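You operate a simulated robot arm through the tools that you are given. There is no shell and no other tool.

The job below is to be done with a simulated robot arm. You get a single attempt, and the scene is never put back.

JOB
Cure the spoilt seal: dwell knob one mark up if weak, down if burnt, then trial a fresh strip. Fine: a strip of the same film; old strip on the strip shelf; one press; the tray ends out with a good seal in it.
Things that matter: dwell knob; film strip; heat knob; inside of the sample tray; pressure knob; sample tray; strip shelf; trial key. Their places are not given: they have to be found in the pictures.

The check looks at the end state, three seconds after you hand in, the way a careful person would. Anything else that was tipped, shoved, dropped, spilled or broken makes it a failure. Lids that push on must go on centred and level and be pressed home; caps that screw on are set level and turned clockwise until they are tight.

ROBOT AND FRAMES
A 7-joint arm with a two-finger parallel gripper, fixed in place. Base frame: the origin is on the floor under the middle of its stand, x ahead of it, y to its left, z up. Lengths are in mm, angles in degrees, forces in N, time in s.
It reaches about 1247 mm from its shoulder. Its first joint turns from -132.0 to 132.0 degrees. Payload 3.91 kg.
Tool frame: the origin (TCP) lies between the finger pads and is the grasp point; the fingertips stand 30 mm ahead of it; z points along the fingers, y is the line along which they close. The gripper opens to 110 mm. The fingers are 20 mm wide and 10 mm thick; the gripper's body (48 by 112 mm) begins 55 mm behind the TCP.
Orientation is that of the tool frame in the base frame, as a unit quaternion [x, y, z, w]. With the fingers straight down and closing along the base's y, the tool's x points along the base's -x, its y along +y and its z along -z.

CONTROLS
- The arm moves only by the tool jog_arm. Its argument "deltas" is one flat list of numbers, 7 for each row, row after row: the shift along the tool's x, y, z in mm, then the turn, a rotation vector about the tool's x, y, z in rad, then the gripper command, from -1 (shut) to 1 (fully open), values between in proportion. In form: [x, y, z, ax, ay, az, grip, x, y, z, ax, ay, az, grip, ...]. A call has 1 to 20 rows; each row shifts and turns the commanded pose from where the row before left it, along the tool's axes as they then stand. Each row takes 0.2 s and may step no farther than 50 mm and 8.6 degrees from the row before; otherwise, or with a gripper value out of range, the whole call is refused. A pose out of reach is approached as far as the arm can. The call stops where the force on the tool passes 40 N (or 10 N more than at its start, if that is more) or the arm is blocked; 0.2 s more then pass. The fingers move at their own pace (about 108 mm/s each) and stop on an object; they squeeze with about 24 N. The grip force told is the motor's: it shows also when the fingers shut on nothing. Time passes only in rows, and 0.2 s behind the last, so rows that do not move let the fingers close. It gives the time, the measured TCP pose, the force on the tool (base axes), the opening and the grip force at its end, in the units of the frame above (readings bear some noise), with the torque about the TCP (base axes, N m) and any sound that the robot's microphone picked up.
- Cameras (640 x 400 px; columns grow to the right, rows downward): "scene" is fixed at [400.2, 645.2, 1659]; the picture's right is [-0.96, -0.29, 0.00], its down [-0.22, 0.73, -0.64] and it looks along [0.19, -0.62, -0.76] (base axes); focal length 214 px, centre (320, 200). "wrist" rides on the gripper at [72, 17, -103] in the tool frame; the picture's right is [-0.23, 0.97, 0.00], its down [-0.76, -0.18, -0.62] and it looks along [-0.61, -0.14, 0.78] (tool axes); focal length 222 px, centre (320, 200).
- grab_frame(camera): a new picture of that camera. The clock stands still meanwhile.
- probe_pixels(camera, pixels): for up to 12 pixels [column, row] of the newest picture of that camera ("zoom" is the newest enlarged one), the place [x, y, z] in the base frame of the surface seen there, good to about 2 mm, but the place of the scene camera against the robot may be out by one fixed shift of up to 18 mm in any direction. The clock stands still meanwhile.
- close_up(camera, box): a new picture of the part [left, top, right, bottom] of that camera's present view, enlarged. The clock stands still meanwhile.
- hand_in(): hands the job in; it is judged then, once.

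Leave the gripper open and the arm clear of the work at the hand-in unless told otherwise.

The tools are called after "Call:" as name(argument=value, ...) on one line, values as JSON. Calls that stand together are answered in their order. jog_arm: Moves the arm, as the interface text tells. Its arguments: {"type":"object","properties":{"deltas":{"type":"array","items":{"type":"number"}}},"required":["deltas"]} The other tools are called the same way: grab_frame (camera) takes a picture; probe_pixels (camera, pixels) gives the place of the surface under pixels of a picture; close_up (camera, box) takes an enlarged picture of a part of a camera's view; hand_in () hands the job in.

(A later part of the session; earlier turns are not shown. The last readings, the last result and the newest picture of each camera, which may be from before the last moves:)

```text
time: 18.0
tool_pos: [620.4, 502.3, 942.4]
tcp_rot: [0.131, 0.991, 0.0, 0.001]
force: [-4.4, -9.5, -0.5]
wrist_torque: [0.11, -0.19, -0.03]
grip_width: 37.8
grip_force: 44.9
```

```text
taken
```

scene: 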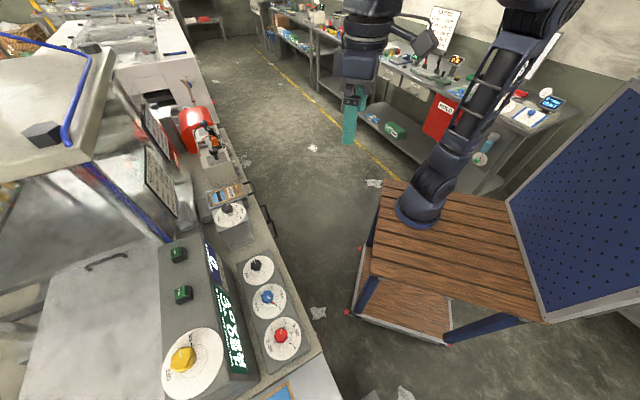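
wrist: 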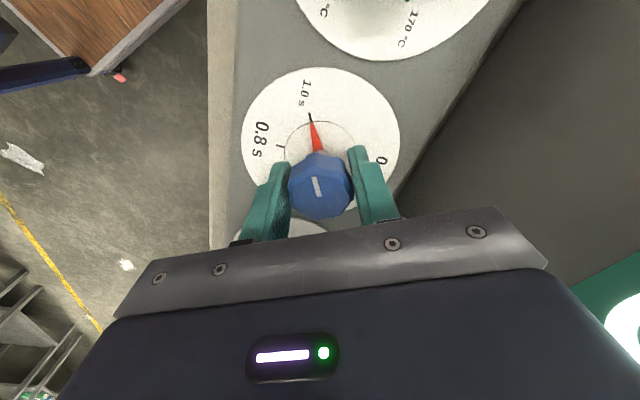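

The knob is gripped at 37.8 mm with about 10 N of side force along −y. I'll ease the hand 1 mm that way and turn 60° counter-clockwise seen from above, which is −60° about tool z.

Call:
jog_arm(deltas=[0, -1, 0, 0, 0, 0, -1, 0, 0, 0, 0, 0, -0.1309, -1, 0, 0, 0, 0, 0, -0.1309, -1, 0, 0, 0, 0, 0, -0.1309, -1, 0, 0, 0, 0, 0, -0.1309, -1, 0, 0, 0, 0, 0, -0.1309, -1, 0, 0, 0, 0, 0, -0.1309, -1, 0, 0, 0, 0, 0, -0.1309, -1, 0, 0, 0, 0, 0, -0.1309, -1, 0, 0, 0, 0, 0, 0, -1])

Call:
grab_frame(camera="wrist")

Call:
close_up(camera="wrist", box=[240, 60, 400, 230])

```text
time: 20.2
tool_pos: [621.4, 501.5, 942.6]
tcp_rot: [-0.384, 0.923, 0.0, 0.0]
force: [-29.5, 19.9, -9.5]
wrist_torque: [0.78, -0.82, 0.03]
grip_width: 38.0
grip_force: 44.5
```

```text
taken
```

wrist: 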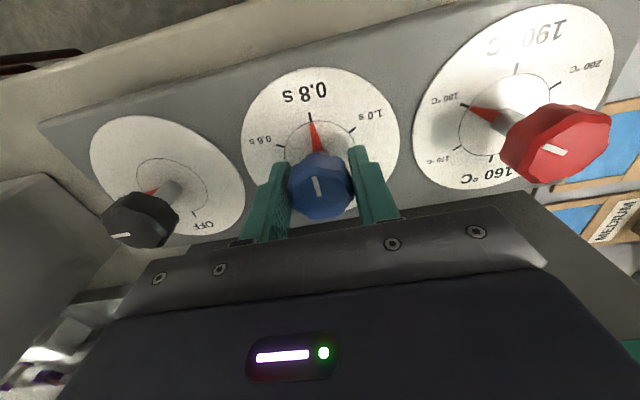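

```text
2.35 times, centred on (320, 145) of wrist
```

zoom: 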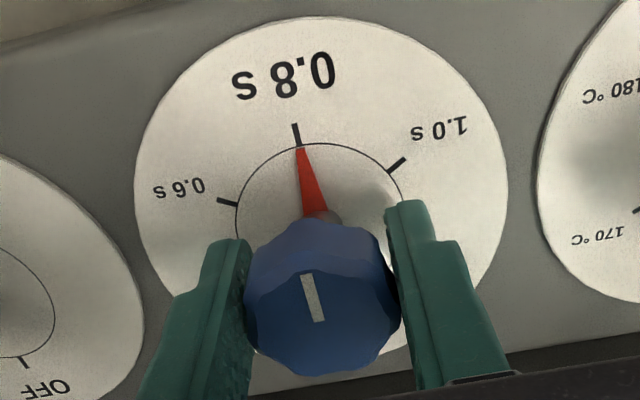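

The pointer is now right on 0.8 s. A side force of about 35 N along tool +y remains, so I'll ease it off before letting go.

Call:
jog_arm(deltas=[0.4, 1.2, 0, 0, 0, 0, -1, 0.4, 1.2, 0, 0, 0, 0, -1, 0, 0, 0, 0, 0, 0, -1])

```text
time: 21.0
tool_pos: [621.3, 501.6, 942.8]
tcp_rot: [-0.383, 0.924, -0.001, 0.0]
force: [-12.3, 16.6, -9.8]
wrist_torque: [-0.03, 0.43, 0.02]
grip_width: 37.6
grip_force: 44.9
```

The side force has halved. One more small ease, then I'll open the fingers.

Call:
jog_arm(deltas=[-0.2, 1.0, 0.4, 0, 0, 0, -1, 0, 0.8, 0.4, 0, 0, 0, -1, 0, 0, 0, 0, 0, 0, -1, 0, 0, 0, 0, 0, 0, 0.27, 0, 0, 0, 0, 0, 0, 0.27, 0, 0, 0, 0, 0, 0, 0.27])

Call:
close_up(camera="wrist", box=[240, 60, 400, 230])

```text
time: 22.4
tool_pos: [621.0, 503.7, 942.0]
tcp_rot: [-0.384, 0.923, 0.0, 0.0]
force: [0.7, -0.5, -0.2]
wrist_torque: [-0.01, -0.04, 0.03]
grip_width: 69.9
grip_force: 0.0
```

```text
2.35 times, centred on (320, 145) of wrist
```

zoom: 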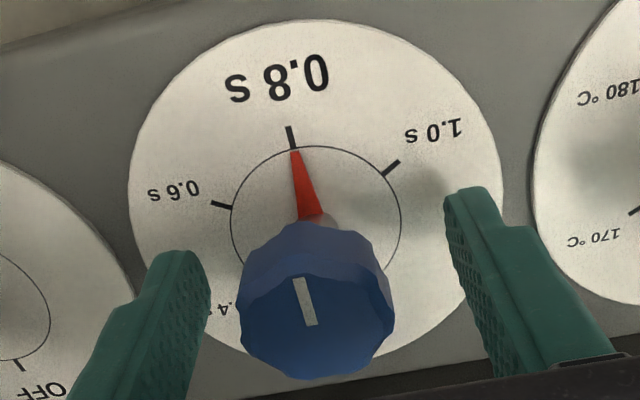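

The dwell knob rests at 0.8 s and is free. I'll lift clear to z 1200 and turn back to yaw 45° for the tray.

Call:
jog_arm(deltas=[0, 0, -43, 0, 0, 0, 0.27, 0, 0, -43, 0, 0, 0, 0.27, 0, 0, -43, 0, 0, 0, 0.27, 0, 0, -43, 0, 0, 0, 0.27, 0, 0, -43, 0, 0, 0, 0.27, 0, 0, -43, 0, 0, 0, 0.27, 0, 0, 0, 0, 0, 0.1309, 0.27, 0, 0, 0, 0, 0, 0.1309, 0.27, 0, 0, 0, 0, 0, 0.1309, 0.27, 0, 0, 0, 0, 0, 0.1309, 0.27, 0, 0, 0, 0, 0, 0.1309, 0.27, 0, 0, 0, 0, 0, 0.1309, 0.27, 0, 0, 0, 0, 0, 0.1309, 0.27, 0, 0, 0, 0, 0, 0.1309, 0.27, 0, 0, 0, 0, 0, 0.1309, 0.27, 0, 0, 0, 0, 0, 0.1309, 0.27, 0, 0, 0, 0, 0, 0.1309, 0.27, 0, 0, 0, 0, 0, 0.1309, 0.27])

```text
time: 26.2
tool_pos: [620.5, 503.3, 1201.2]
tcp_rot: [0.383, 0.924, 0.0, 0.001]
force: [-0.7, 0.1, 0.6]
wrist_torque: [0.02, -0.02, -0.01]
grip_width: 70.1
grip_force: 0.0
```

Clear and at yaw 45°. Now I'll move along the bench to above the old strip's tab, lowering to about z 1120.

Call:
jog_arm(deltas=[-46.9, -2.75, 0, 0, 0, 0, 0.27, -46.9, -2.75, 0, 0, 0, 0, 0.27, -46.9, -2.75, 0, 0, 0, 0, 0.27, -46.9, -2.75, 0, 0, 0, 0, 0.27, -46.9, -2.75, 0, 0, 0, 0, 0.27, -46.9, -2.75, 0, 0, 0, 0, 0.27, -46.9, -2.75, 0, 0, 0, 0, 0.27, -46.9, -2.75, 0, 0, 0, 0, 0.27, -46.9, -2.75, 0, 0, 0, 0, 0.27, -46.9, -2.75, 0, 0, 0, 0, 0.27, -46.9, -2.75, 0, 0, 0, 0, 0.27, 0, 0, 40, 0, 0, 0, 0.27, 0, 0, 40, 0, 0, 0, 0.27])

Call:
grab_frame(camera="wrist")

Call:
close_up(camera="wrist", box=[260, 60, 420, 180])

```text
time: 29.0
tool_pos: [962.4, 114.7, 1120.1]
tcp_rot: [0.382, 0.924, 0.002, 0.001]
force: [-0.8, 0.2, 0.5]
wrist_torque: [-0.03, -0.02, -0.01]
grip_width: 69.8
grip_force: 0.1
```

```text
taken
```

wrist: 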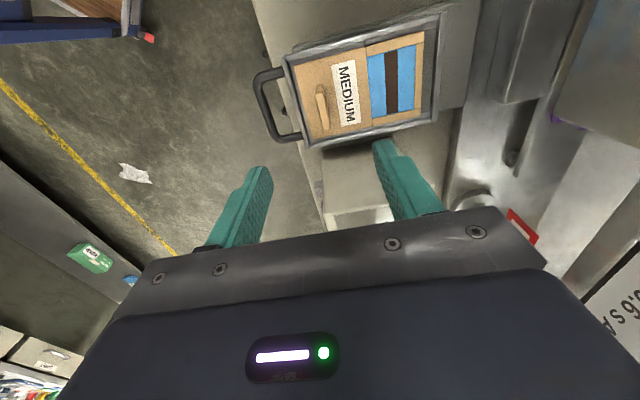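

```text
3.33 times, centred on (340, 120) of wrist
```

zoom: 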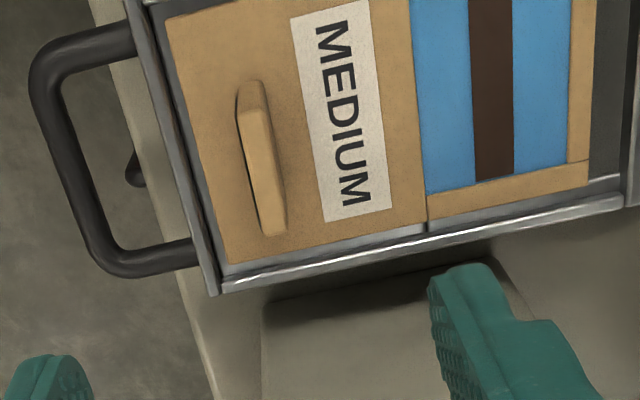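

The tab is visible at zoom (262, 160). I'll probe its faces here.

Call:
probe_pixels(camera="zoom", pixels=[[255, 115], [262, 150], [270, 210], [272, 230], [245, 140], [252, 190], [280, 190], [258, 95], [285, 225], [240, 105], [310, 340], [400, 330]])

Call:
probe_pixels(camera="wrist", pixels=[[330, 215], [320, 165], [390, 165], [360, 160], [345, 190], [270, 85], [286, 130], [300, 65], [316, 145], [440, 20], [437, 118], [400, 140]])

```text
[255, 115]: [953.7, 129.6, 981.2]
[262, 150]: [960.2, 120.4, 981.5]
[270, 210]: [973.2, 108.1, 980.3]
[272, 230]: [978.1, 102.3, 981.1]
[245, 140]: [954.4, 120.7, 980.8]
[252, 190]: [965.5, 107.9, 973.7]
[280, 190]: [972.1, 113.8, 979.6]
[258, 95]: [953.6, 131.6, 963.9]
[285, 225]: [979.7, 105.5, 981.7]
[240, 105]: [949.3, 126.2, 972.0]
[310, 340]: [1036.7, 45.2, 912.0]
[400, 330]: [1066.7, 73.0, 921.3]
```

```text
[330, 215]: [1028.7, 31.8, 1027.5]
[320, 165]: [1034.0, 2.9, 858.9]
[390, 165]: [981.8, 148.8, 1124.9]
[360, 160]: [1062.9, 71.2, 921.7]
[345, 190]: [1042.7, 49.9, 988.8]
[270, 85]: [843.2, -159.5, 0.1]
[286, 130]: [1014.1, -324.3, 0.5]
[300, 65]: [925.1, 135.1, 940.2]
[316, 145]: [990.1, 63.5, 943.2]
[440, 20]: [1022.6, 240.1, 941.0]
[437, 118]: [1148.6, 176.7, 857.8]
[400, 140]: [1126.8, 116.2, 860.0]
```

The tab centre comes out at (964.5, 116.1). I'll lower to z ≈ 1015 with the fingers 40 mm apart, shifted 2 mm along tool y, and look again.

Call:
jog_arm(deltas=[0, 2, 35, 0, 0, 0, -0.27, 0, 0, 35, 0, 0, 0, -0.27, 0, 0, 35, 0, 0, 0, -0.27, 0, 0, 0, 0, 0, 0, -0.27])

Call:
grab_frame(camera="wrist")

Call:
close_up(camera="wrist", box=[250, 100, 410, 220])

```text
time: 30.0
tool_pos: [964.6, 119.2, 1014.6]
tcp_rot: [0.382, 0.924, 0.0, 0.0]
force: [-0.4, -0.3, 0.6]
wrist_torque: [-0.03, -0.01, 0.03]
grip_width: 40.2
grip_force: 0.0
```

```text
taken
```

wrist: 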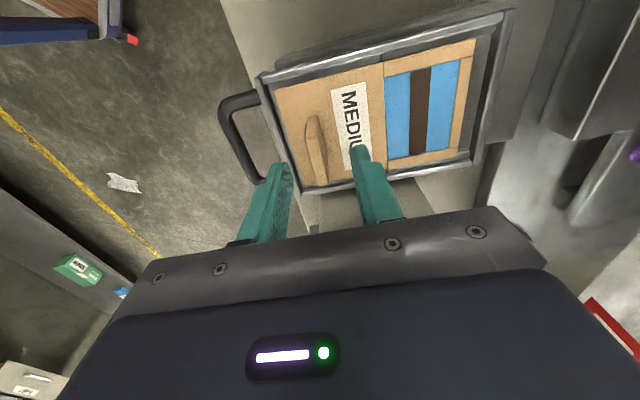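

```text
3.33 times, centred on (330, 160) of wrist
```

zoom: 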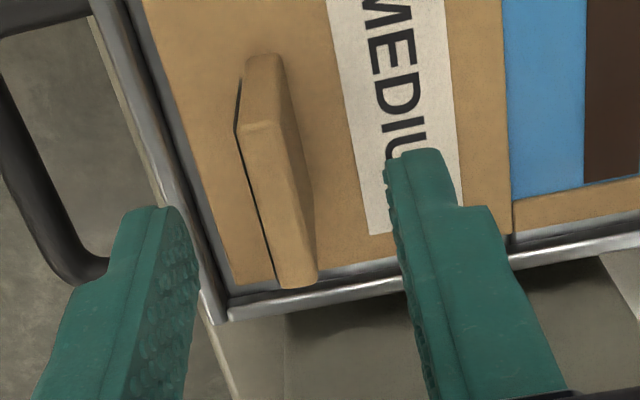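

The tab lies midway between the fingers within about 2 mm. I'll lower 38.5 mm so the tips are just above the strip at z ≈ 946, then close.

Call:
jog_arm(deltas=[0, -1, 20, 0, 0, 0, -0.27, 0, 0, 18.5, 0, 0, 0, -0.27, 0, 0, 0, 0, 0, 0, -0.27])

Call:
jog_arm(deltas=[0, 0, 0, 0, 0, 0, -1, 0, 0, 0, 0, 0, 0, -1, 0, 0, 0, 0, 0, 0, -1])

Call:
grab_frame(camera="wrist")

```text
time: 30.8
tool_pos: [964.0, 118.5, 976.4]
tcp_rot: [0.382, 0.924, 0.0, 0.0]
force: [0.5, -0.3, -0.5]
wrist_torque: [0.03, 0.0, 0.0]
grip_width: 40.5
grip_force: 0.0
```

```text
time: 31.6
tool_pos: [963.1, 118.0, 978.0]
tcp_rot: [0.382, 0.924, 0.001, -0.001]
force: [-0.4, -0.4, -0.8]
wrist_torque: [0.01, 0.01, 0.01]
grip_width: 8.1
grip_force: 24.0
```

```text
taken
```

wrist: 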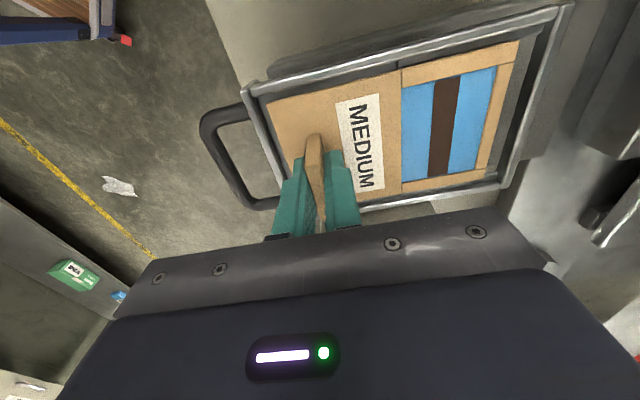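

The tab is gripped at 8.1 mm. I'll lift gently by 60 mm and check that only the strip comes up.

Call:
jog_arm(deltas=[0, 0, -10, 0, 0, 0, -1, 0, 0, -15, 0, 0, 0, -1, 0, 0, -20, 0, 0, 0, -1, 0, 0, -20, 0, 0, 0, -1])

Call:
grab_frame(camera="wrist")

Call:
close_up(camera="scene", box=[180, 140, 300, 240])

```text
time: 32.6
tool_pos: [964.8, 118.5, 1042.2]
tcp_rot: [0.383, 0.924, 0.0, 0.0]
force: [-0.9, -0.1, -0.1]
wrist_torque: [0.01, 0.01, -0.02]
grip_width: 8.0
grip_force: 24.2
```

```text
taken
```

wrist: 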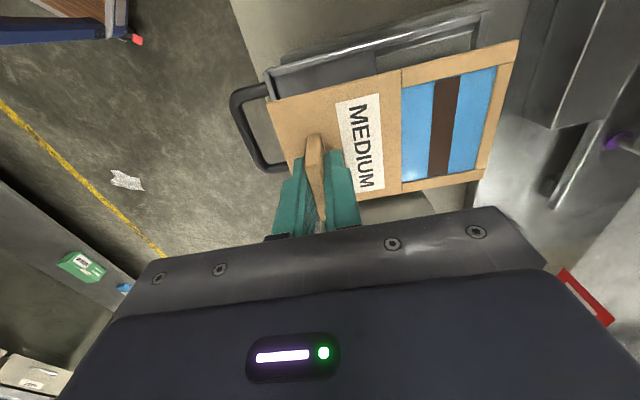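

```text
4.00 times, centred on (240, 190) of scene
```

zoom: 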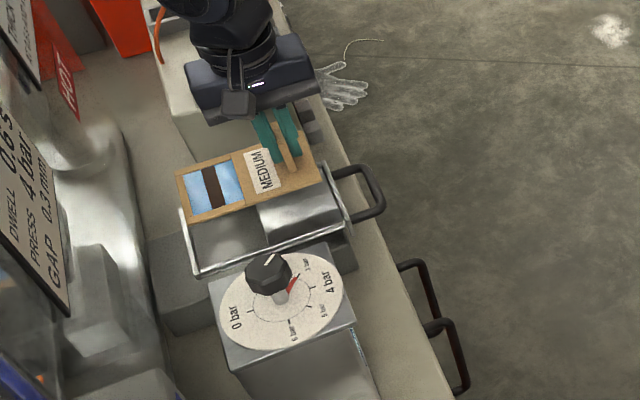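

The strip is up and the tray stayed put. I'll raise to z ≈ 1150 and turn 90° so the film end points along the bench (+a), clear of the glass and console.

Call:
jog_arm(deltas=[0, 0, -36, 0, 0, 0, -1, 0, 0, -36, 0, 0, 0, -1, 0, 0, -36, 0, 0, 0, -1, 0, 0, 0, 0, 0, -0.1309, -1, 0, 0, 0, 0, 0, -0.1309, -1, 0, 0, 0, 0, 0, -0.1309, -1, 0, 0, 0, 0, 0, -0.1309, -1, 0, 0, 0, 0, 0, -0.1309, -1, 0, 0, 0, 0, 0, -0.1309, -1, 0, 0, 0, 0, 0, -0.1309, -1, 0, 0, 0, 0, 0, -0.1309, -1, 0, 0, 0, 0, 0, -0.1309, -1, 0, 0, 0, 0, 0, -0.1309, -1, 0, 0, 0, 0, 0, -0.1309, -1, 0, 0, 0, 0, 0, -0.1309, -1])

Call:
grab_frame(camera="wrist")

```text
time: 35.8
tool_pos: [963.8, 118.8, 1149.7]
tcp_rot: [-0.385, 0.923, 0.001, 0.001]
force: [-0.8, 0.7, -0.4]
wrist_torque: [-0.01, 0.02, -0.01]
grip_width: 8.0
grip_force: 24.0
```

```text
taken
```

wrist: 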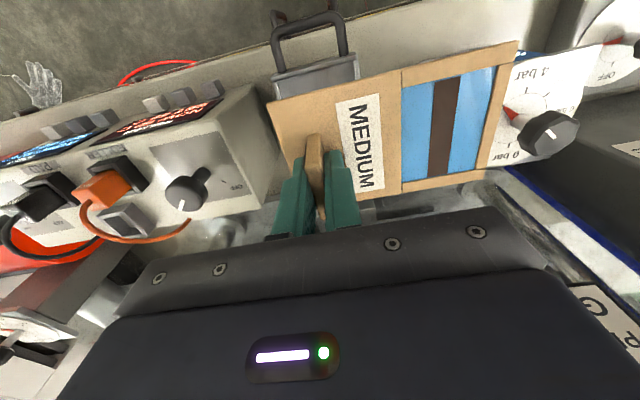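

The strip is held firmly with its film end toward +a. Now I'll carry it 754 mm along the bench at z 1150 to above the empty shelf slot.

Call:
jog_arm(deltas=[0.06, 47.13, 0, 0, 0, 0, -1, 0.06, 47.13, 0, 0, 0, 0, -1, 0.06, 47.13, 0, 0, 0, 0, -1, 0.06, 47.13, 0, 0, 0, 0, -1, 0.06, 47.13, 0, 0, 0, 0, -1, 0.06, 47.13, 0, 0, 0, 0, -1, 0.06, 47.13, 0, 0, 0, 0, -1, 0.06, 47.13, 0, 0, 0, 0, -1, 0.06, 47.13, 0, 0, 0, 0, -1, 0.06, 47.13, 0, 0, 0, 0, -1, 0.06, 47.13, 0, 0, 0, 0, -1, 0.06, 47.13, 0, 0, 0, 0, -1, 0.06, 47.13, 0, 0, 0, 0, -1, 0.06, 47.13, 0, 0, 0, 0, -1, 0.06, 47.13, 0, 0, 0, 0, -1, 0.06, 47.13, 0, 0, 0, 0, -1])

Call:
grab_frame(camera="wrist")

```text
time: 39.2
tool_pos: [428.6, 649.5, 1149.0]
tcp_rot: [-0.383, 0.924, -0.001, 0.001]
force: [0.7, 0.0, 0.6]
wrist_torque: [0.03, 0.08, -0.03]
grip_width: 8.0
grip_force: 24.3
```

```text
taken
```

wrist: 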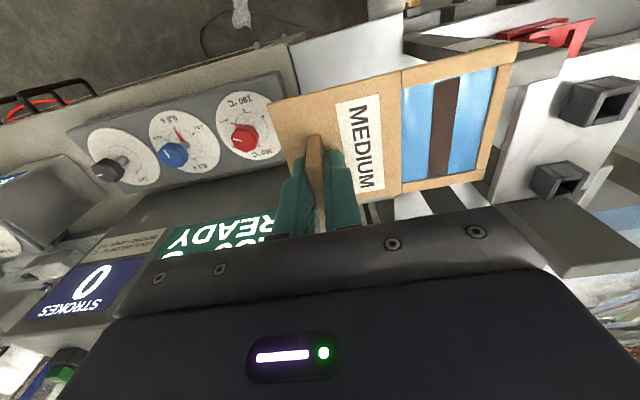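

The slot is below but hidden by the strip. Before lowering, I'll probe around the strip's far end for the post and the open tube ends I see at about (600,100) and (560,180).

Call:
probe_pixels(camera="wrist", pixels=[[600, 100], [560, 180], [530, 60], [550, 45], [480, 30], [440, 45], [520, 110], [540, 140], [500, 30], [330, 60], [410, 20], [585, 30]])

Call:
close_up(camera="wrist", box=[380, 0, 640, 200])

Call:
grab_frame(camera="scene")

```text
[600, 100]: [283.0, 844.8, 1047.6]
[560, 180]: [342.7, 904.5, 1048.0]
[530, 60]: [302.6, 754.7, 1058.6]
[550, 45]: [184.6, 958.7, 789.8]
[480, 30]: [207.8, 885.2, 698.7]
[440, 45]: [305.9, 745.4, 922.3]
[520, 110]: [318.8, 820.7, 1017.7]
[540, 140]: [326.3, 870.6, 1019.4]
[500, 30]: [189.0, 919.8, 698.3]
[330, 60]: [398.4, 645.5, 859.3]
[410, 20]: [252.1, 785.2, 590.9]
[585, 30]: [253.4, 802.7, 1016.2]
```

```text
2.00 times, centred on (510, 100) of wrist
```

zoom: 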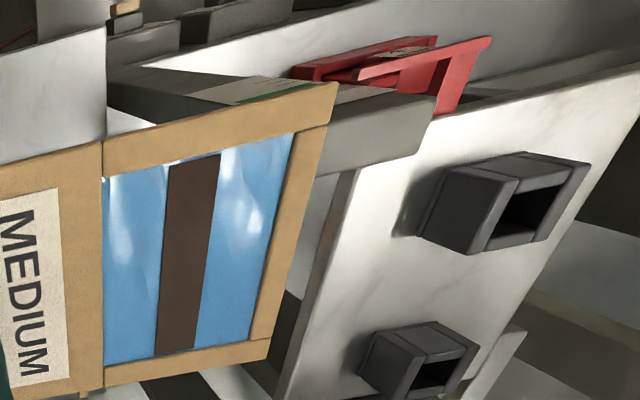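

```text
taken
```

scene: 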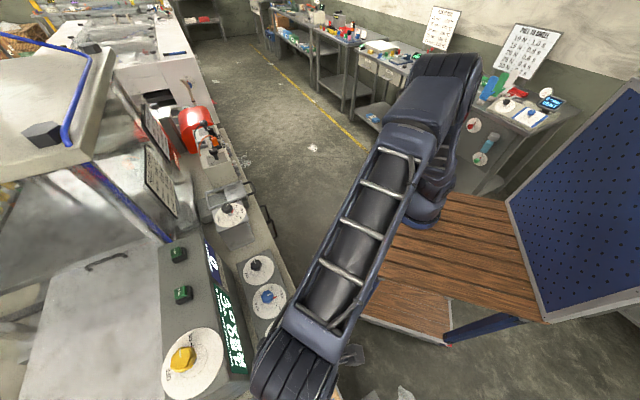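

There's a white table at z ≈ 1018 beyond the shelf. I'll probe its near edge, since it matters for the clearances at both shelf slots.

Call:
probe_pixels(camera="wrist", pixels=[[531, 90], [524, 110], [514, 140], [506, 165], [500, 190], [522, 90], [500, 180], [490, 195], [460, 205], [505, 75], [565, 72], [445, 35]])

```text
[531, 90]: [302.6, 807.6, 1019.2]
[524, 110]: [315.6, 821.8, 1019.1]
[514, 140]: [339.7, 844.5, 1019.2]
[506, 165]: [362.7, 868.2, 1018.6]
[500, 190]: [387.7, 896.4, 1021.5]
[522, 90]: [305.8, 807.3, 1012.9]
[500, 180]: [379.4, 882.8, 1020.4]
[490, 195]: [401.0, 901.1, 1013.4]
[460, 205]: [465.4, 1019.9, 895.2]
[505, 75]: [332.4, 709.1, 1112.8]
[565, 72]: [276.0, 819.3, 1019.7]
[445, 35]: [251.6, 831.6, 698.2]
```

The table's edge lies at a ≈ 355 and the post at a ≈ 310, while the strip's far end is at a ≈ 266. The way down is clear, so I'll lower to z ≈ 929, which leaves the strip about 28 mm above the shelf.

Call:
jog_arm(deltas=[0, 0, 44, 0, 0, 0, -1, 0, 0, 44, 0, 0, 0, -1, 0, 0, 44, 0, 0, 0, -1, 0, 0, 44, 0, 0, 0, -1, 0, 0, 44, 0, 0, 0, -1, 0, 0, 0, 0, 0, 0, -1])

Call:
grab_frame(camera="wrist")

```text
time: 40.6
tool_pos: [427.9, 648.7, 928.5]
tcp_rot: [-0.384, 0.924, 0.0, 0.001]
force: [0.4, 0.4, 0.3]
wrist_torque: [-0.02, -0.01, -0.02]
grip_width: 7.9
grip_force: 23.9
```

```text
taken
```

wrist: 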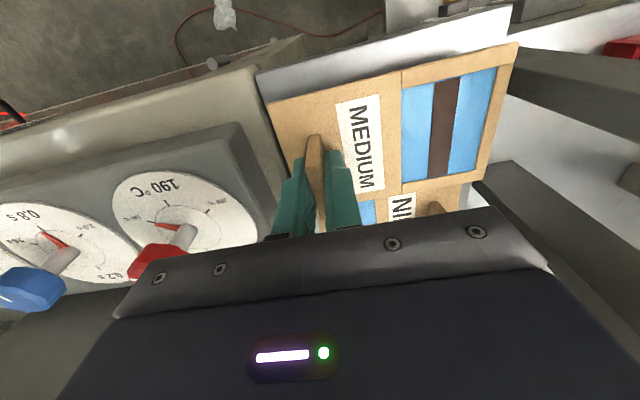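

The strip is over the slot, with shelf showing past its edge and THIN alongside untouched. I'll lower slowly to near contact.

Call:
jog_arm(deltas=[0, 0, 10, 0, 0, 0, -1, 0, 0, 8, 0, 0, 0, -1, 0, 0, 4, 0, 0, 0, -1, 0, 0, 2, 0, 0, 0, -1, 0, 0, 0, 0, 0, 0, -1])

Call:
grab_frame(camera="wrist")

Call:
probe_pixels(camera="wrist", pixels=[[275, 105], [395, 80], [510, 50], [470, 165], [395, 185], [300, 75], [450, 30], [490, 25], [375, 212], [400, 210], [430, 190], [485, 130]])

```text
time: 41.8
tool_pos: [427.8, 648.5, 905.6]
tcp_rot: [-0.384, 0.923, 0.0, 0.0]
force: [-1.0, -0.9, 0.0]
wrist_torque: [-0.03, 0.0, -0.01]
grip_width: 8.0
grip_force: 23.7
```

```text
taken
```

wrist: 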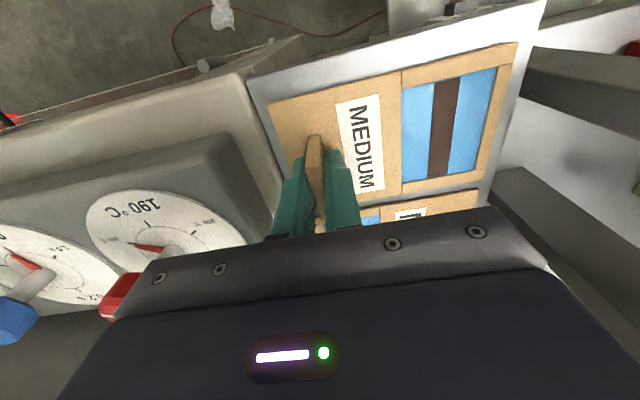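

```text
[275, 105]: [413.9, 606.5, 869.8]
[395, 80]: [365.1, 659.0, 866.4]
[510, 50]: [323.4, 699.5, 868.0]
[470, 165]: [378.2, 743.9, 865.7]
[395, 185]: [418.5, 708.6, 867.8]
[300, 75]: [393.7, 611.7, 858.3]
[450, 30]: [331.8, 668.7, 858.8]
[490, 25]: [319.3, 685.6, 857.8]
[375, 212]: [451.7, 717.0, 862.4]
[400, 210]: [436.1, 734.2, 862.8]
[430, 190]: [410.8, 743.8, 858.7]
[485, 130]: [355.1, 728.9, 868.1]
```

The strip's top is at about 867.5 and should end near 863, so about 4.5 mm remain. I'll lower in small steps and watch the force.

Call:
jog_arm(deltas=[0, 0, 1.5, 0, 0, 0, -1, 0, 0, 1.5, 0, 0, 0, -1, 0, 0, 1, 0, 0, 0, -1, 0, 0, 0, 0, 0, 0, -1])

```text
time: 42.8
tool_pos: [429.5, 647.8, 901.7]
tcp_rot: [-0.383, 0.924, 0.0, 0.0]
force: [0.6, -0.1, -1.4]
wrist_torque: [0.02, -0.04, 0.0]
grip_width: 7.9
grip_force: 23.6
```

Call:
jog_arm(deltas=[0, 0, 0.7, 0, 0, 0, -1, 0, 0, 0.7, 0, 0, 0, -1, 0, 0, 0, 0, 0, 0, -1])

```text
time: 43.6
tool_pos: [428.6, 648.7, 901.1]
tcp_rot: [-0.383, 0.924, 0.0, 0.001]
force: [1.4, -1.4, 5.5]
wrist_torque: [-0.04, 0.05, -0.01]
grip_width: 8.3
grip_force: 24.3
```

There's light contact of 5.5 N, so the strip is on the shelf. I'll open to 40 mm and look.

Call:
jog_arm(deltas=[0, 0, 0, 0, 0, 0, -0.27, 0, 0, 0, 0, 0, 0, -0.27, 0, 0, 0, 0, 0, 0, -0.27])

Call:
grab_frame(camera="wrist")

```text
time: 44.4
tool_pos: [428.6, 648.4, 900.6]
tcp_rot: [-0.384, 0.923, 0.0, 0.001]
force: [0.1, 0.5, 0.5]
wrist_torque: [-0.04, 0.0, -0.01]
grip_width: 40.0
grip_force: 0.1
```

```text
taken
```

wrist: 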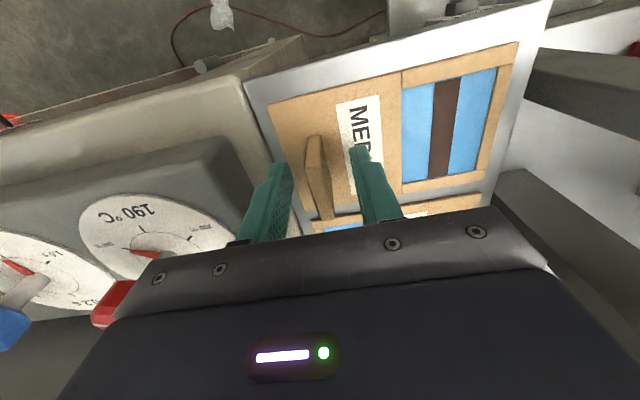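

The old strip lies flat in the free slot. I'll rise to z ≈ 1100 and begin turning toward yaw −45°, the orientation for taking the fresh strip.

Call:
jog_arm(deltas=[0, 0, -20, 0, 0, 0, -0.27, 0, 0, -40, 0, 0, 0, -0.27, 0, 0, -45, 0, 0, 0, -0.27, 0, 0, -45, 0, 0, 0, -0.27, 0, 0, -50, 0, 0, 0, -0.27, 0, 0, 0, 0, 0, 0.1396, -0.27, 0, 0, 0, 0, 0, 0.1396, -0.27, 0, 0, 0, 0, 0, 0.1396, -0.27, 0, 0, 0, 0, 0, 0.1396, -0.27, 0, 0, 0, 0, 0, 0.1396, -0.27, 0, 0, 0, 0, 0, 0.1396, -0.27, 0, 0, 0, 0, 0, 0.1396, -0.27, 0, 0, 0, 0, 0, 0.1396, -0.27, 0, 0, 0, 0, 0, 0.1396, -0.27, 0, 0, 0, 0, 0, 0.1396, -0.27, 0, 0, 0, 0, 0, 0.1396, -0.27])

Call:
grab_frame(camera="wrist")

```text
time: 47.8
tool_pos: [429.3, 648.9, 1100.9]
tcp_rot: [0.368, 0.93, 0.0, 0.0]
force: [-0.2, 0.1, -0.1]
wrist_torque: [0.02, 0.04, 0.0]
grip_width: 40.1
grip_force: 0.0
```

```text
taken
```

wrist: 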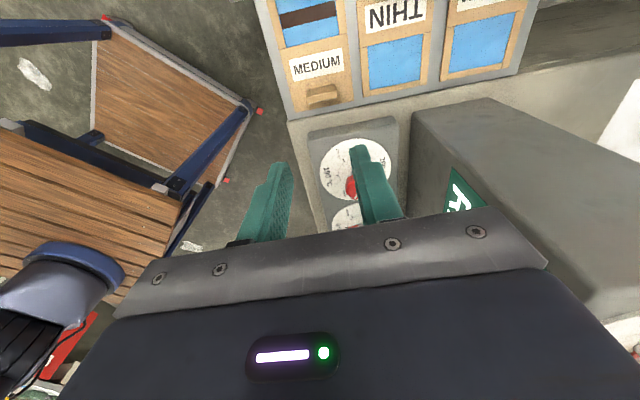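

All three strips sit properly on the shelf. I'll finish the turn with another 92°.

Call:
jog_arm(deltas=[0, 0, 0, 0, 0, 0.1338, -0.27, 0, 0, 0, 0, 0, 0.1338, -0.27, 0, 0, 0, 0, 0, 0.1338, -0.27, 0, 0, 0, 0, 0, 0.1338, -0.27, 0, 0, 0, 0, 0, 0.1338, -0.27, 0, 0, 0, 0, 0, 0.1338, -0.27, 0, 0, 0, 0, 0, 0.1338, -0.27, 0, 0, 0, 0, 0, 0.1338, -0.27, 0, 0, 0, 0, 0, 0.1338, -0.27, 0, 0, 0, 0, 0, 0.1338, -0.27, 0, 0, 0, 0, 0, 0.1338, -0.27, 0, 0, 0, 0, 0, 0.1338, -0.27])

Call:
grab_frame(camera="wrist")

```text
time: 50.4
tool_pos: [429.3, 648.0, 1102.1]
tcp_rot: [0.924, 0.382, 0.001, -0.002]
force: [0.3, -0.2, 0.7]
wrist_torque: [0.1, 0.07, -0.03]
grip_width: 40.3
grip_force: 0.0
```

```text
taken
```

wrist: 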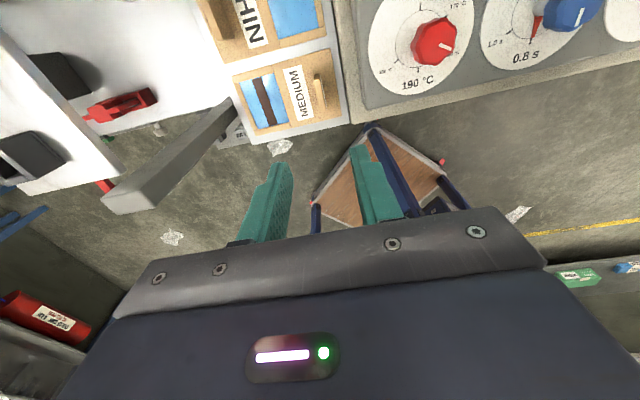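

The hand is at yaw −45° with +d along tool x. I'll move to above the fresh MEDIUM tab at about (509, 860, 1030) and look.

Call:
jog_arm(deltas=[41.3, -18.7, 14.4, 0, 0, 0, -0.27, 41.3, -18.7, 14.4, 0, 0, 0, -0.27, 41.3, -18.7, 14.4, 0, 0, 0, -0.27, 41.3, -18.7, 14.4, 0, 0, 0, -0.27, 41.3, -18.7, 14.4, 0, 0, 0, -0.27, 0, 0, 0, 0, 0, 0, -0.27])

Call:
grab_frame(camera="wrist")

Call:
close_up(camera="wrist", box=[240, 70, 400, 190])

```text
time: 51.8
tool_pos: [475.2, 775.9, 1057.6]
tcp_rot: [0.924, 0.383, 0.0, 0.0]
force: [0.0, 0.3, -0.1]
wrist_torque: [0.0, 0.0, -0.01]
grip_width: 40.3
grip_force: 0.0
out of reach, approached as far as the arm can: row 4, 5
```

```text
taken
```

wrist: 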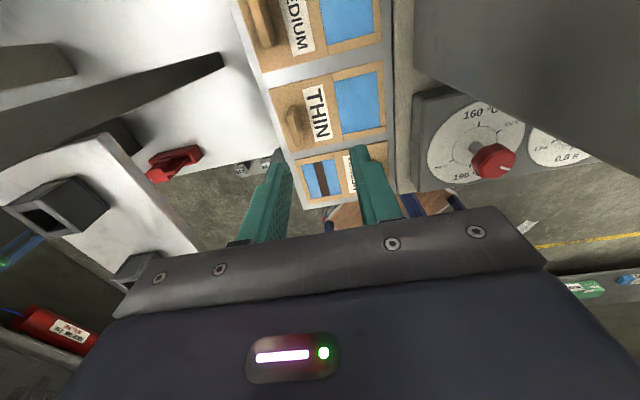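

```text
3.33 times, centred on (320, 130) of wrist
```

zoom: 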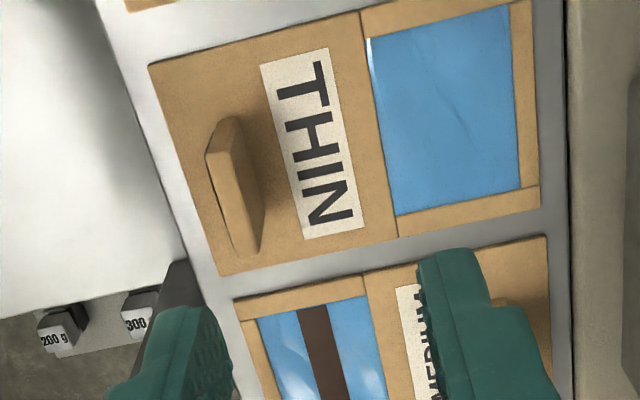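

The arm stopped short at rows 4 and 5, at (475, 776, 1058). This may be the last joint's limit rather than plain reach, so I'll test with a small 3° turn each way.

Call:
jog_arm(deltas=[0, 0, 0, 0, 0, 0.05, -0.27, 0, 0, 0, 0, 0, -0.05, -0.27, 0, 0, 20, 0, 0, 0, -0.27, 20, 0, 0, 0, 0, 0, -0.27])

```text
time: 52.8
tool_pos: [491.6, 792.9, 1037.7]
tcp_rot: [0.914, 0.406, 0.001, -0.001]
force: [-0.4, -0.1, 0.9]
wrist_torque: [0.04, -0.03, 0.03]
grip_width: 40.2
grip_force: 0.0
out of reach, approached as far as the arm can: row 1
```

The extra turn was refused, so yaw −45° is the joint's limit here. The hand is now at yaw −42°, which is allowed and close enough to the tab's direction. I'll go on to above the MEDIUM tab at z ≈ 1000.

Call:
jog_arm(deltas=[30.9, -15.9, 19, 0, 0, 0, -0.27, 30.9, -15.9, 19, 0, 0, 0, -0.27, 0, 0, 0, 0, 0, 0, -0.27])

Call:
grab_frame(camera="wrist")

Call:
close_up(camera="wrist", box=[240, 70, 400, 190])

```text
time: 53.6
tool_pos: [493.3, 800.6, 1032.3]
tcp_rot: [0.914, 0.405, 0.0, 0.0]
force: [0.0, -0.9, 1.0]
wrist_torque: [0.0, 0.0, 0.01]
grip_width: 40.0
grip_force: 0.0
out of reach, approached as far as the arm can: row 1, 2
```

```text
taken
```

wrist: 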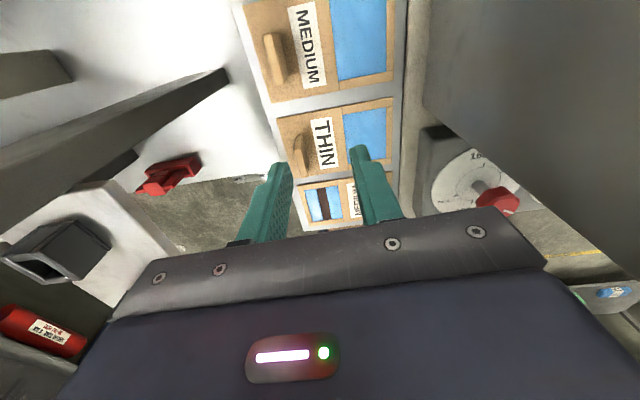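

```text
3.33 times, centred on (320, 130) of wrist
```

zoom: 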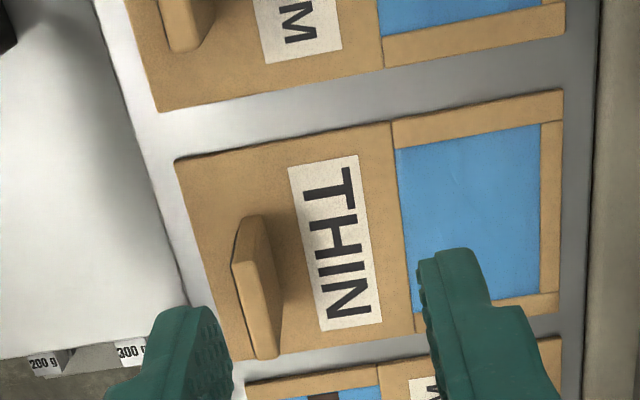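

The arm was limited again, this time at (493, 801, 1032). I'll turn back a further 6° and see whether the arm can then go on toward the tab at this height.

Call:
jog_arm(deltas=[0, 0, 0, 0, 0, -0.1047, -0.27, 20, -10, 0, 0, 0, 0, -0.27, 20, -10, 0, 0, 0, 0, -0.27])

```text
time: 54.4
tool_pos: [500.2, 832.5, 1032.3]
tcp_rot: [0.891, 0.454, 0.0, 0.001]
force: [-0.6, 1.0, -1.0]
wrist_torque: [0.01, -0.01, 0.02]
grip_width: 40.0
grip_force: 0.1
out of reach, approached as far as the arm can: row 3
```

The limit tightens with reach, so this hand direction won't work at the fresh strip. Instead I'll grip the tab by its two narrow ends, about 40 mm apart. That needs yaw 45° at the shelf and yaw 135° at the tray, and both have already proved reachable. Now I'll turn 81° back to yaw 45°.

Call:
jog_arm(deltas=[0, 0, 0, 0, 0, -0.1414, 0.1, 0, 0, 0, 0, 0, -0.1414, 0.1, 0, 0, 0, 0, 0, -0.1414, 0.1, 0, 0, 0, 0, 0, -0.1414, 0.1, 0, 0, 0, 0, 0, -0.1414, 0.1, 0, 0, 0, 0, 0, -0.1414, 0.1, 0, 0, 0, 0, 0, -0.1414, 0.1, 0, 0, 0, 0, 0, -0.1414, 0.1, 0, 0, 0, 0, 0, -0.1414, 0.1, 0, 0, 0, 0, 0, -0.1414, 0.1])

Call:
grab_frame(camera="wrist")

```text
time: 56.6
tool_pos: [499.1, 833.2, 1032.6]
tcp_rot: [0.382, 0.924, 0.0, 0.0]
force: [-0.6, 0.4, 0.6]
wrist_torque: [0.0, 0.01, 0.01]
grip_width: 60.6
grip_force: 0.1
```

```text
taken
```

wrist: 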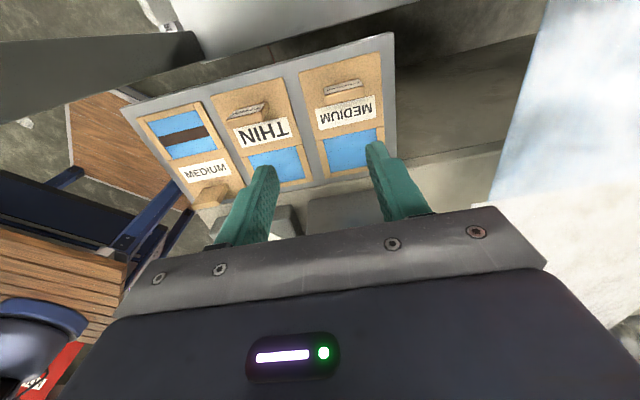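

At yaw 45° all three strips are in view. I'll shift over the fresh MEDIUM tab and go down to z ≈ 960, keeping the tips above the tab.

Call:
jog_arm(deltas=[5.85, 13.15, 36, 0, 0, 0, 0.1, 5.85, 13.15, 36, 0, 0, 0, 0.1, 0, 0, 0, 0, 0, 0, 0.1])

Call:
grab_frame(camera="wrist")

Call:
close_up(camera="wrist", box=[240, 80, 400, 220])

```text
time: 57.4
tool_pos: [511.1, 860.0, 957.8]
tcp_rot: [0.384, 0.923, -0.001, 0.0]
force: [-0.1, 0.5, -0.5]
wrist_torque: [-0.03, 0.01, 0.03]
grip_width: 60.4
grip_force: 0.2
```

```text
taken
```

wrist: 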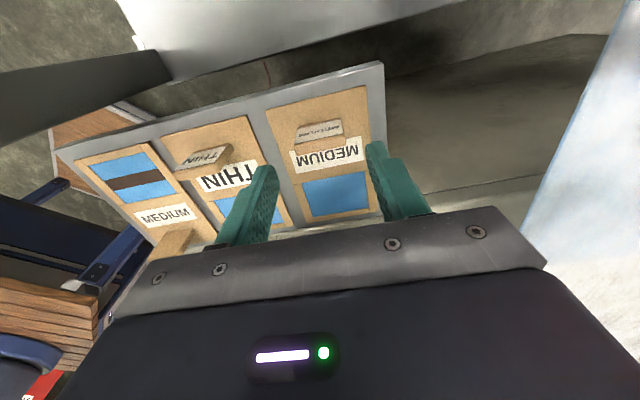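

```text
2.86 times, centred on (320, 150) of wrist
```

zoom: 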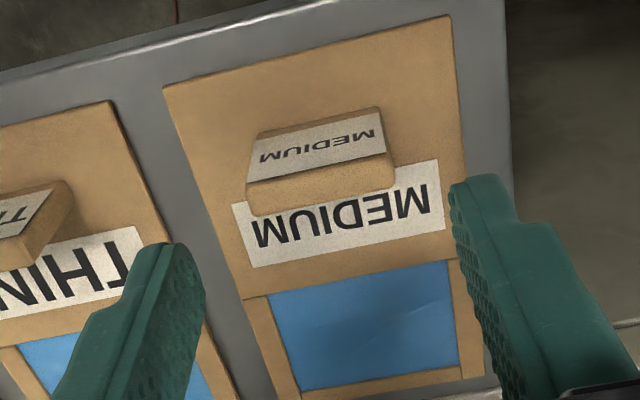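

The tab sits between the fingers, about 2–3 mm off along tool x. I'll correct that, lower to z ≈ 900 with the tips about 7 mm above the strip, and look before closing.

Call:
jog_arm(deltas=[2.5, -0.5, 29, 0, 0, 0, 0.1, 0, 0, 28.5, 0, 0, 0, 0.1, 0, 0, 0, 0, 0, 0, 0.1])

Call:
grab_frame(camera="wrist")

Call:
close_up(camera="wrist", box=[240, 100, 400, 230])

```text
time: 58.2
tool_pos: [508.1, 861.9, 903.1]
tcp_rot: [0.382, 0.924, 0.0, -0.001]
force: [0.5, -0.3, 0.1]
wrist_torque: [0.01, 0.01, 0.0]
grip_width: 60.5
grip_force: 0.1
```

```text
taken
```

wrist: 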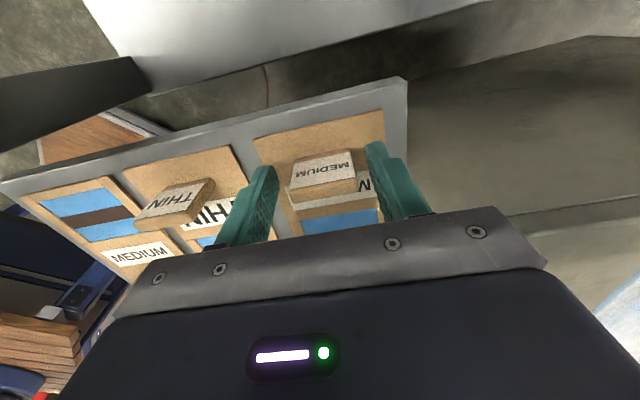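

```text
3.08 times, centred on (320, 165) of wrist
```

zoom: 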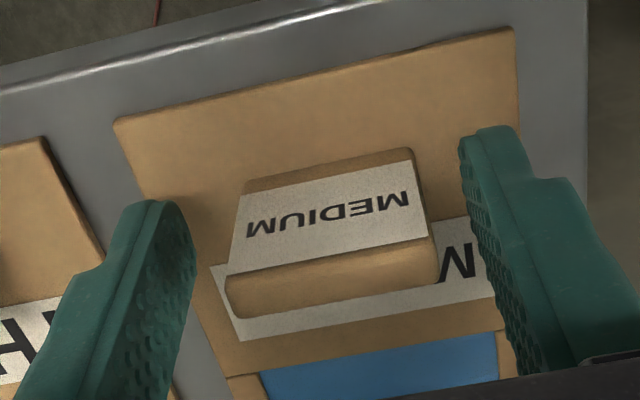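

The tab is well placed between the fingers. I'll lower 2.5 mm more and close on its ends.

Call:
jog_arm(deltas=[1, 1.5, 2.5, 0, 0, 0, 0.1, 0, 0, 0, 0, 0, 0, 0.1, 0, 0, 0, 0, 0, 0, -1, 0, 0, 0, 0, 0, 0, -1, 0, 0, 0, 0, 0, 0, -1, 0, 0, 0, 0, 0, 0, -1])

Call:
grab_frame(camera="wrist")

```text
time: 59.6
tool_pos: [507.5, 863.0, 900.7]
tcp_rot: [0.384, 0.923, 0.0, 0.0]
force: [0.0, 0.6, -0.2]
wrist_torque: [0.02, 0.02, -0.01]
grip_width: 38.9
grip_force: 24.1
```

```text
taken
```

wrist: 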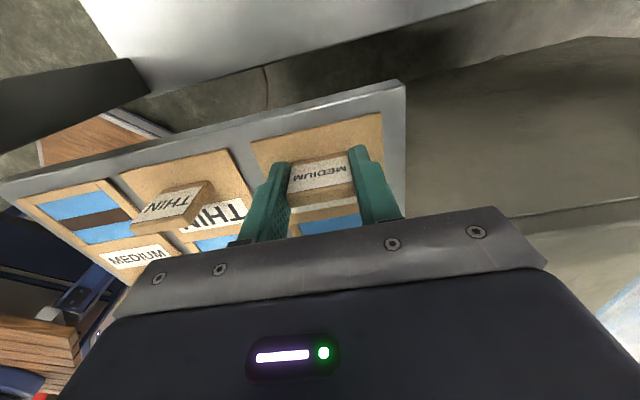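

The tab is held by its ends at 38.9 mm with 24 N. I'll lift slowly by 30 mm and check that the strip stays level.

Call:
jog_arm(deltas=[0, 0, -3, 0, 0, 0, -1, 0, 0, -7, 0, 0, 0, -1, 0, 0, -10, 0, 0, 0, -1, 0, 0, -10, 0, 0, 0, -1, 0, 0, 0, 0, 0, 0, -1])

Call:
grab_frame(camera="wrist")

Call:
probe_pixels(camera="wrist", pixels=[[260, 145], [375, 118], [385, 140], [275, 160], [300, 140], [350, 130], [325, 220], [310, 220], [335, 205], [320, 175], [315, 190], [330, 225]])

```text
time: 60.8
tool_pos: [507.8, 864.6, 929.4]
tcp_rot: [0.383, 0.924, 0.001, 0.0]
force: [-0.5, -0.4, -0.3]
wrist_torque: [0.0, 0.0, 0.01]
grip_width: 38.8
grip_force: 23.6
```

```text
taken
```

wrist: 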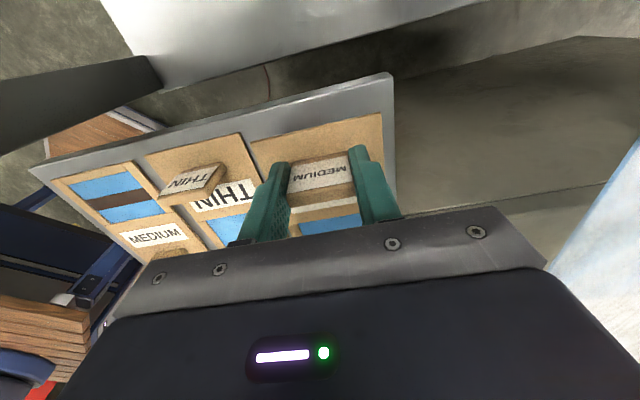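

```text
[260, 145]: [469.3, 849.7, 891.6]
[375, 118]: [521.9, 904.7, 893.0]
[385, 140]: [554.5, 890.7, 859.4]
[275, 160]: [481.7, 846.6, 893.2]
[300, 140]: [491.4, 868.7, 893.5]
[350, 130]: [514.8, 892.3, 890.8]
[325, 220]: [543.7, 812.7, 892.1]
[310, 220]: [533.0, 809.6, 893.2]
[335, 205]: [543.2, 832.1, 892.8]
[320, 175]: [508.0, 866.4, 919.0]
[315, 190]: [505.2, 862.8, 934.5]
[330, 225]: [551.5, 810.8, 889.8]
```

The strip is level, at z ≈ 892 along its whole length. I'll lift, draw back toward the robot while rising to z ≈ 1150, and keep clear of the post and table.

Call:
jog_arm(deltas=[0, 0, -30, 0, 0, 0, -1, 0, 0, -30, 0, 0, 0, -1, 0, -41, -28, 0, 0, 0, -1, 0, -41, -28, 0, 0, 0, -1, 0, -41, -28, 0, 0, 0, -1, 0, -41, -28, 0, 0, 0, -1, 0, -41, -28, 0, 0, 0, -1, 0, -37.5, -10, 0, 0, 0, -1, 0, -37.5, -10, 0, 0, 0, -1, 0, 0, 0, 0, 0, 0, -1])

Call:
grab_frame(camera="wrist")

```text
time: 63.0
tool_pos: [306.0, 664.4, 1152.0]
tcp_rot: [0.383, 0.924, 0.0, -0.001]
force: [-0.2, -0.1, -0.6]
wrist_torque: [0.0, -0.03, 0.07]
grip_width: 38.8
grip_force: 24.5
```

```text
taken
```

wrist: 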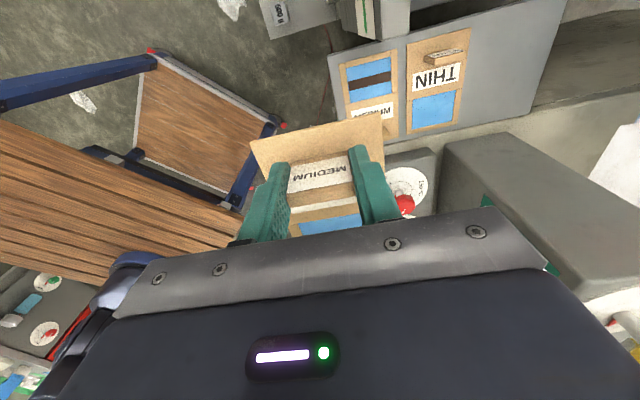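

Clear and steady at (306, 664, 1152). Now I'll turn 90° to yaw 135°, so the film end points along +d as it must in the tray.

Call:
jog_arm(deltas=[0, 0, 0, 0, 0, -0.1309, -1, 0, 0, 0, 0, 0, -0.1309, -1, 0, 0, 0, 0, 0, -0.1309, -1, 0, 0, 0, 0, 0, -0.1309, -1, 0, 0, 0, 0, 0, -0.1309, -1, 0, 0, 0, 0, 0, -0.1309, -1, 0, 0, 0, 0, 0, -0.1309, -1, 0, 0, 0, 0, 0, -0.1309, -1, 0, 0, 0, 0, 0, -0.1309, -1, 0, 0, 0, 0, 0, -0.1309, -1, 0, 0, 0, 0, 0, -0.1309, -1, 0, 0, 0, 0, 0, -0.1309, -1])

Call:
grab_frame(camera="wrist")

```text
time: 65.6
tool_pos: [308.9, 664.7, 1150.6]
tcp_rot: [-0.382, 0.924, 0.0, 0.0]
force: [-0.5, -0.5, -0.8]
wrist_torque: [-0.01, 0.02, 0.0]
grip_width: 39.1
grip_force: 24.3
```

```text
taken
```

wrist: 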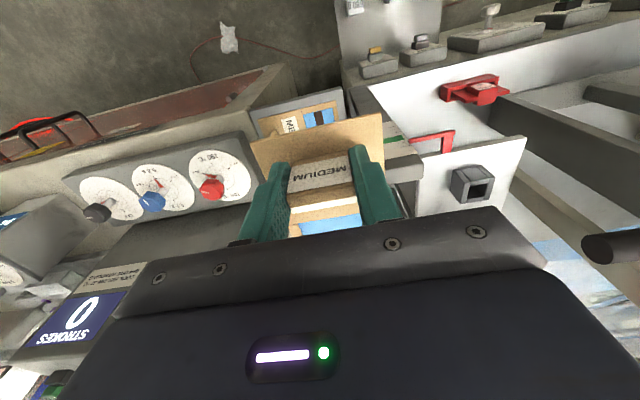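

Now I'll carry the fresh strip 849 mm along the bench (−a) at z 1150, staying 85 mm or more in front of the console.

Call:
jog_arm(deltas=[0, -47.2, 0, 0, 0, 0, -1, 0, -47.2, 0, 0, 0, 0, -1, 0, -47.2, 0, 0, 0, 0, -1, 0, -47.2, 0, 0, 0, 0, -1, 0, -47.2, 0, 0, 0, 0, -1, 0, -47.2, 0, 0, 0, 0, -1, 0, -47.2, 0, 0, 0, 0, -1, 0, -47.2, 0, 0, 0, 0, -1, 0, -47.2, 0, 0, 0, 0, -1, 0, -47.2, 0, 0, 0, 0, -1, 0, -47.2, 0, 0, 0, 0, -1, 0, -47.2, 0, 0, 0, 0, -1, 0, -47.2, 0, 0, 0, 0, -1, 0, -47.2, 0, 0, 0, 0, -1, 0, -47.2, 0, 0, 0, 0, -1, 0, -47.2, 0, 0, 0, 0, -1, 0, -47.2, 0, 0, 0, 0, -1, 0, -47.2, 0, 0, 0, 0, -1, 0, 0, 0, 0, 0, 0, -1])

Call:
grab_frame(camera="wrist")

Call:
close_up(camera="scene", box=[170, 120, 310, 240])

```text
time: 69.6
tool_pos: [910.1, 64.1, 1151.9]
tcp_rot: [-0.382, 0.924, 0.0, 0.001]
force: [0.0, 0.3, 0.3]
wrist_torque: [-0.01, 0.01, 0.01]
grip_width: 38.9
grip_force: 24.1
```

```text
taken
```

wrist: 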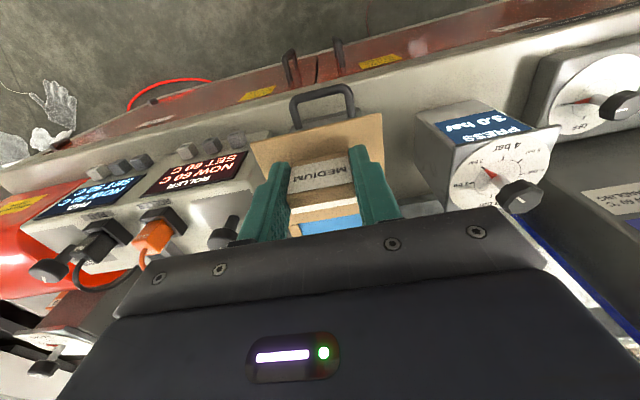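

```text
3.33 times, centred on (240, 180) of scene
```

zoom: 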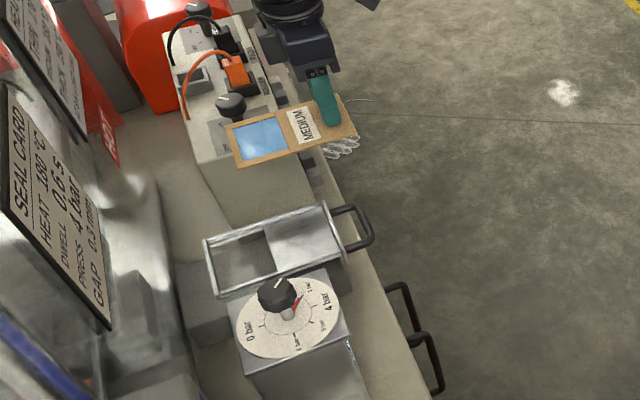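

The strip is held level and the tray is empty below. I'll look at the tray's inside closely from the scene camera and probe its heights.

Call:
close_up(camera="scene", box=[200, 175, 264, 215])

Call:
probe_pixels(camera="zoom", pixels=[[300, 150], [250, 150], [380, 130], [200, 200], [130, 230], [420, 180], [60, 180], [95, 330], [405, 70], [460, 205], [350, 190], [240, 220]])

```text
10.00 times, centred on (232, 195) of scene
```

zoom: 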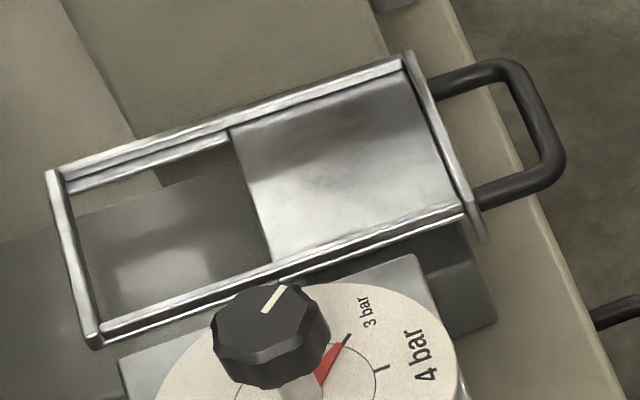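

```text
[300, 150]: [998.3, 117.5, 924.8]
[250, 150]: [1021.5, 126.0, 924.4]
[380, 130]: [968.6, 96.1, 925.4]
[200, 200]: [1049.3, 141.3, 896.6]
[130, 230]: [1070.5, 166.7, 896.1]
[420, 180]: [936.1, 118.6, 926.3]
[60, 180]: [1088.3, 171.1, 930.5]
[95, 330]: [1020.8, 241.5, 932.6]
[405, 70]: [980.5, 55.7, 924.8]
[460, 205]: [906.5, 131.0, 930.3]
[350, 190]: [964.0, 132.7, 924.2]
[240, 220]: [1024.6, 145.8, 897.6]
```

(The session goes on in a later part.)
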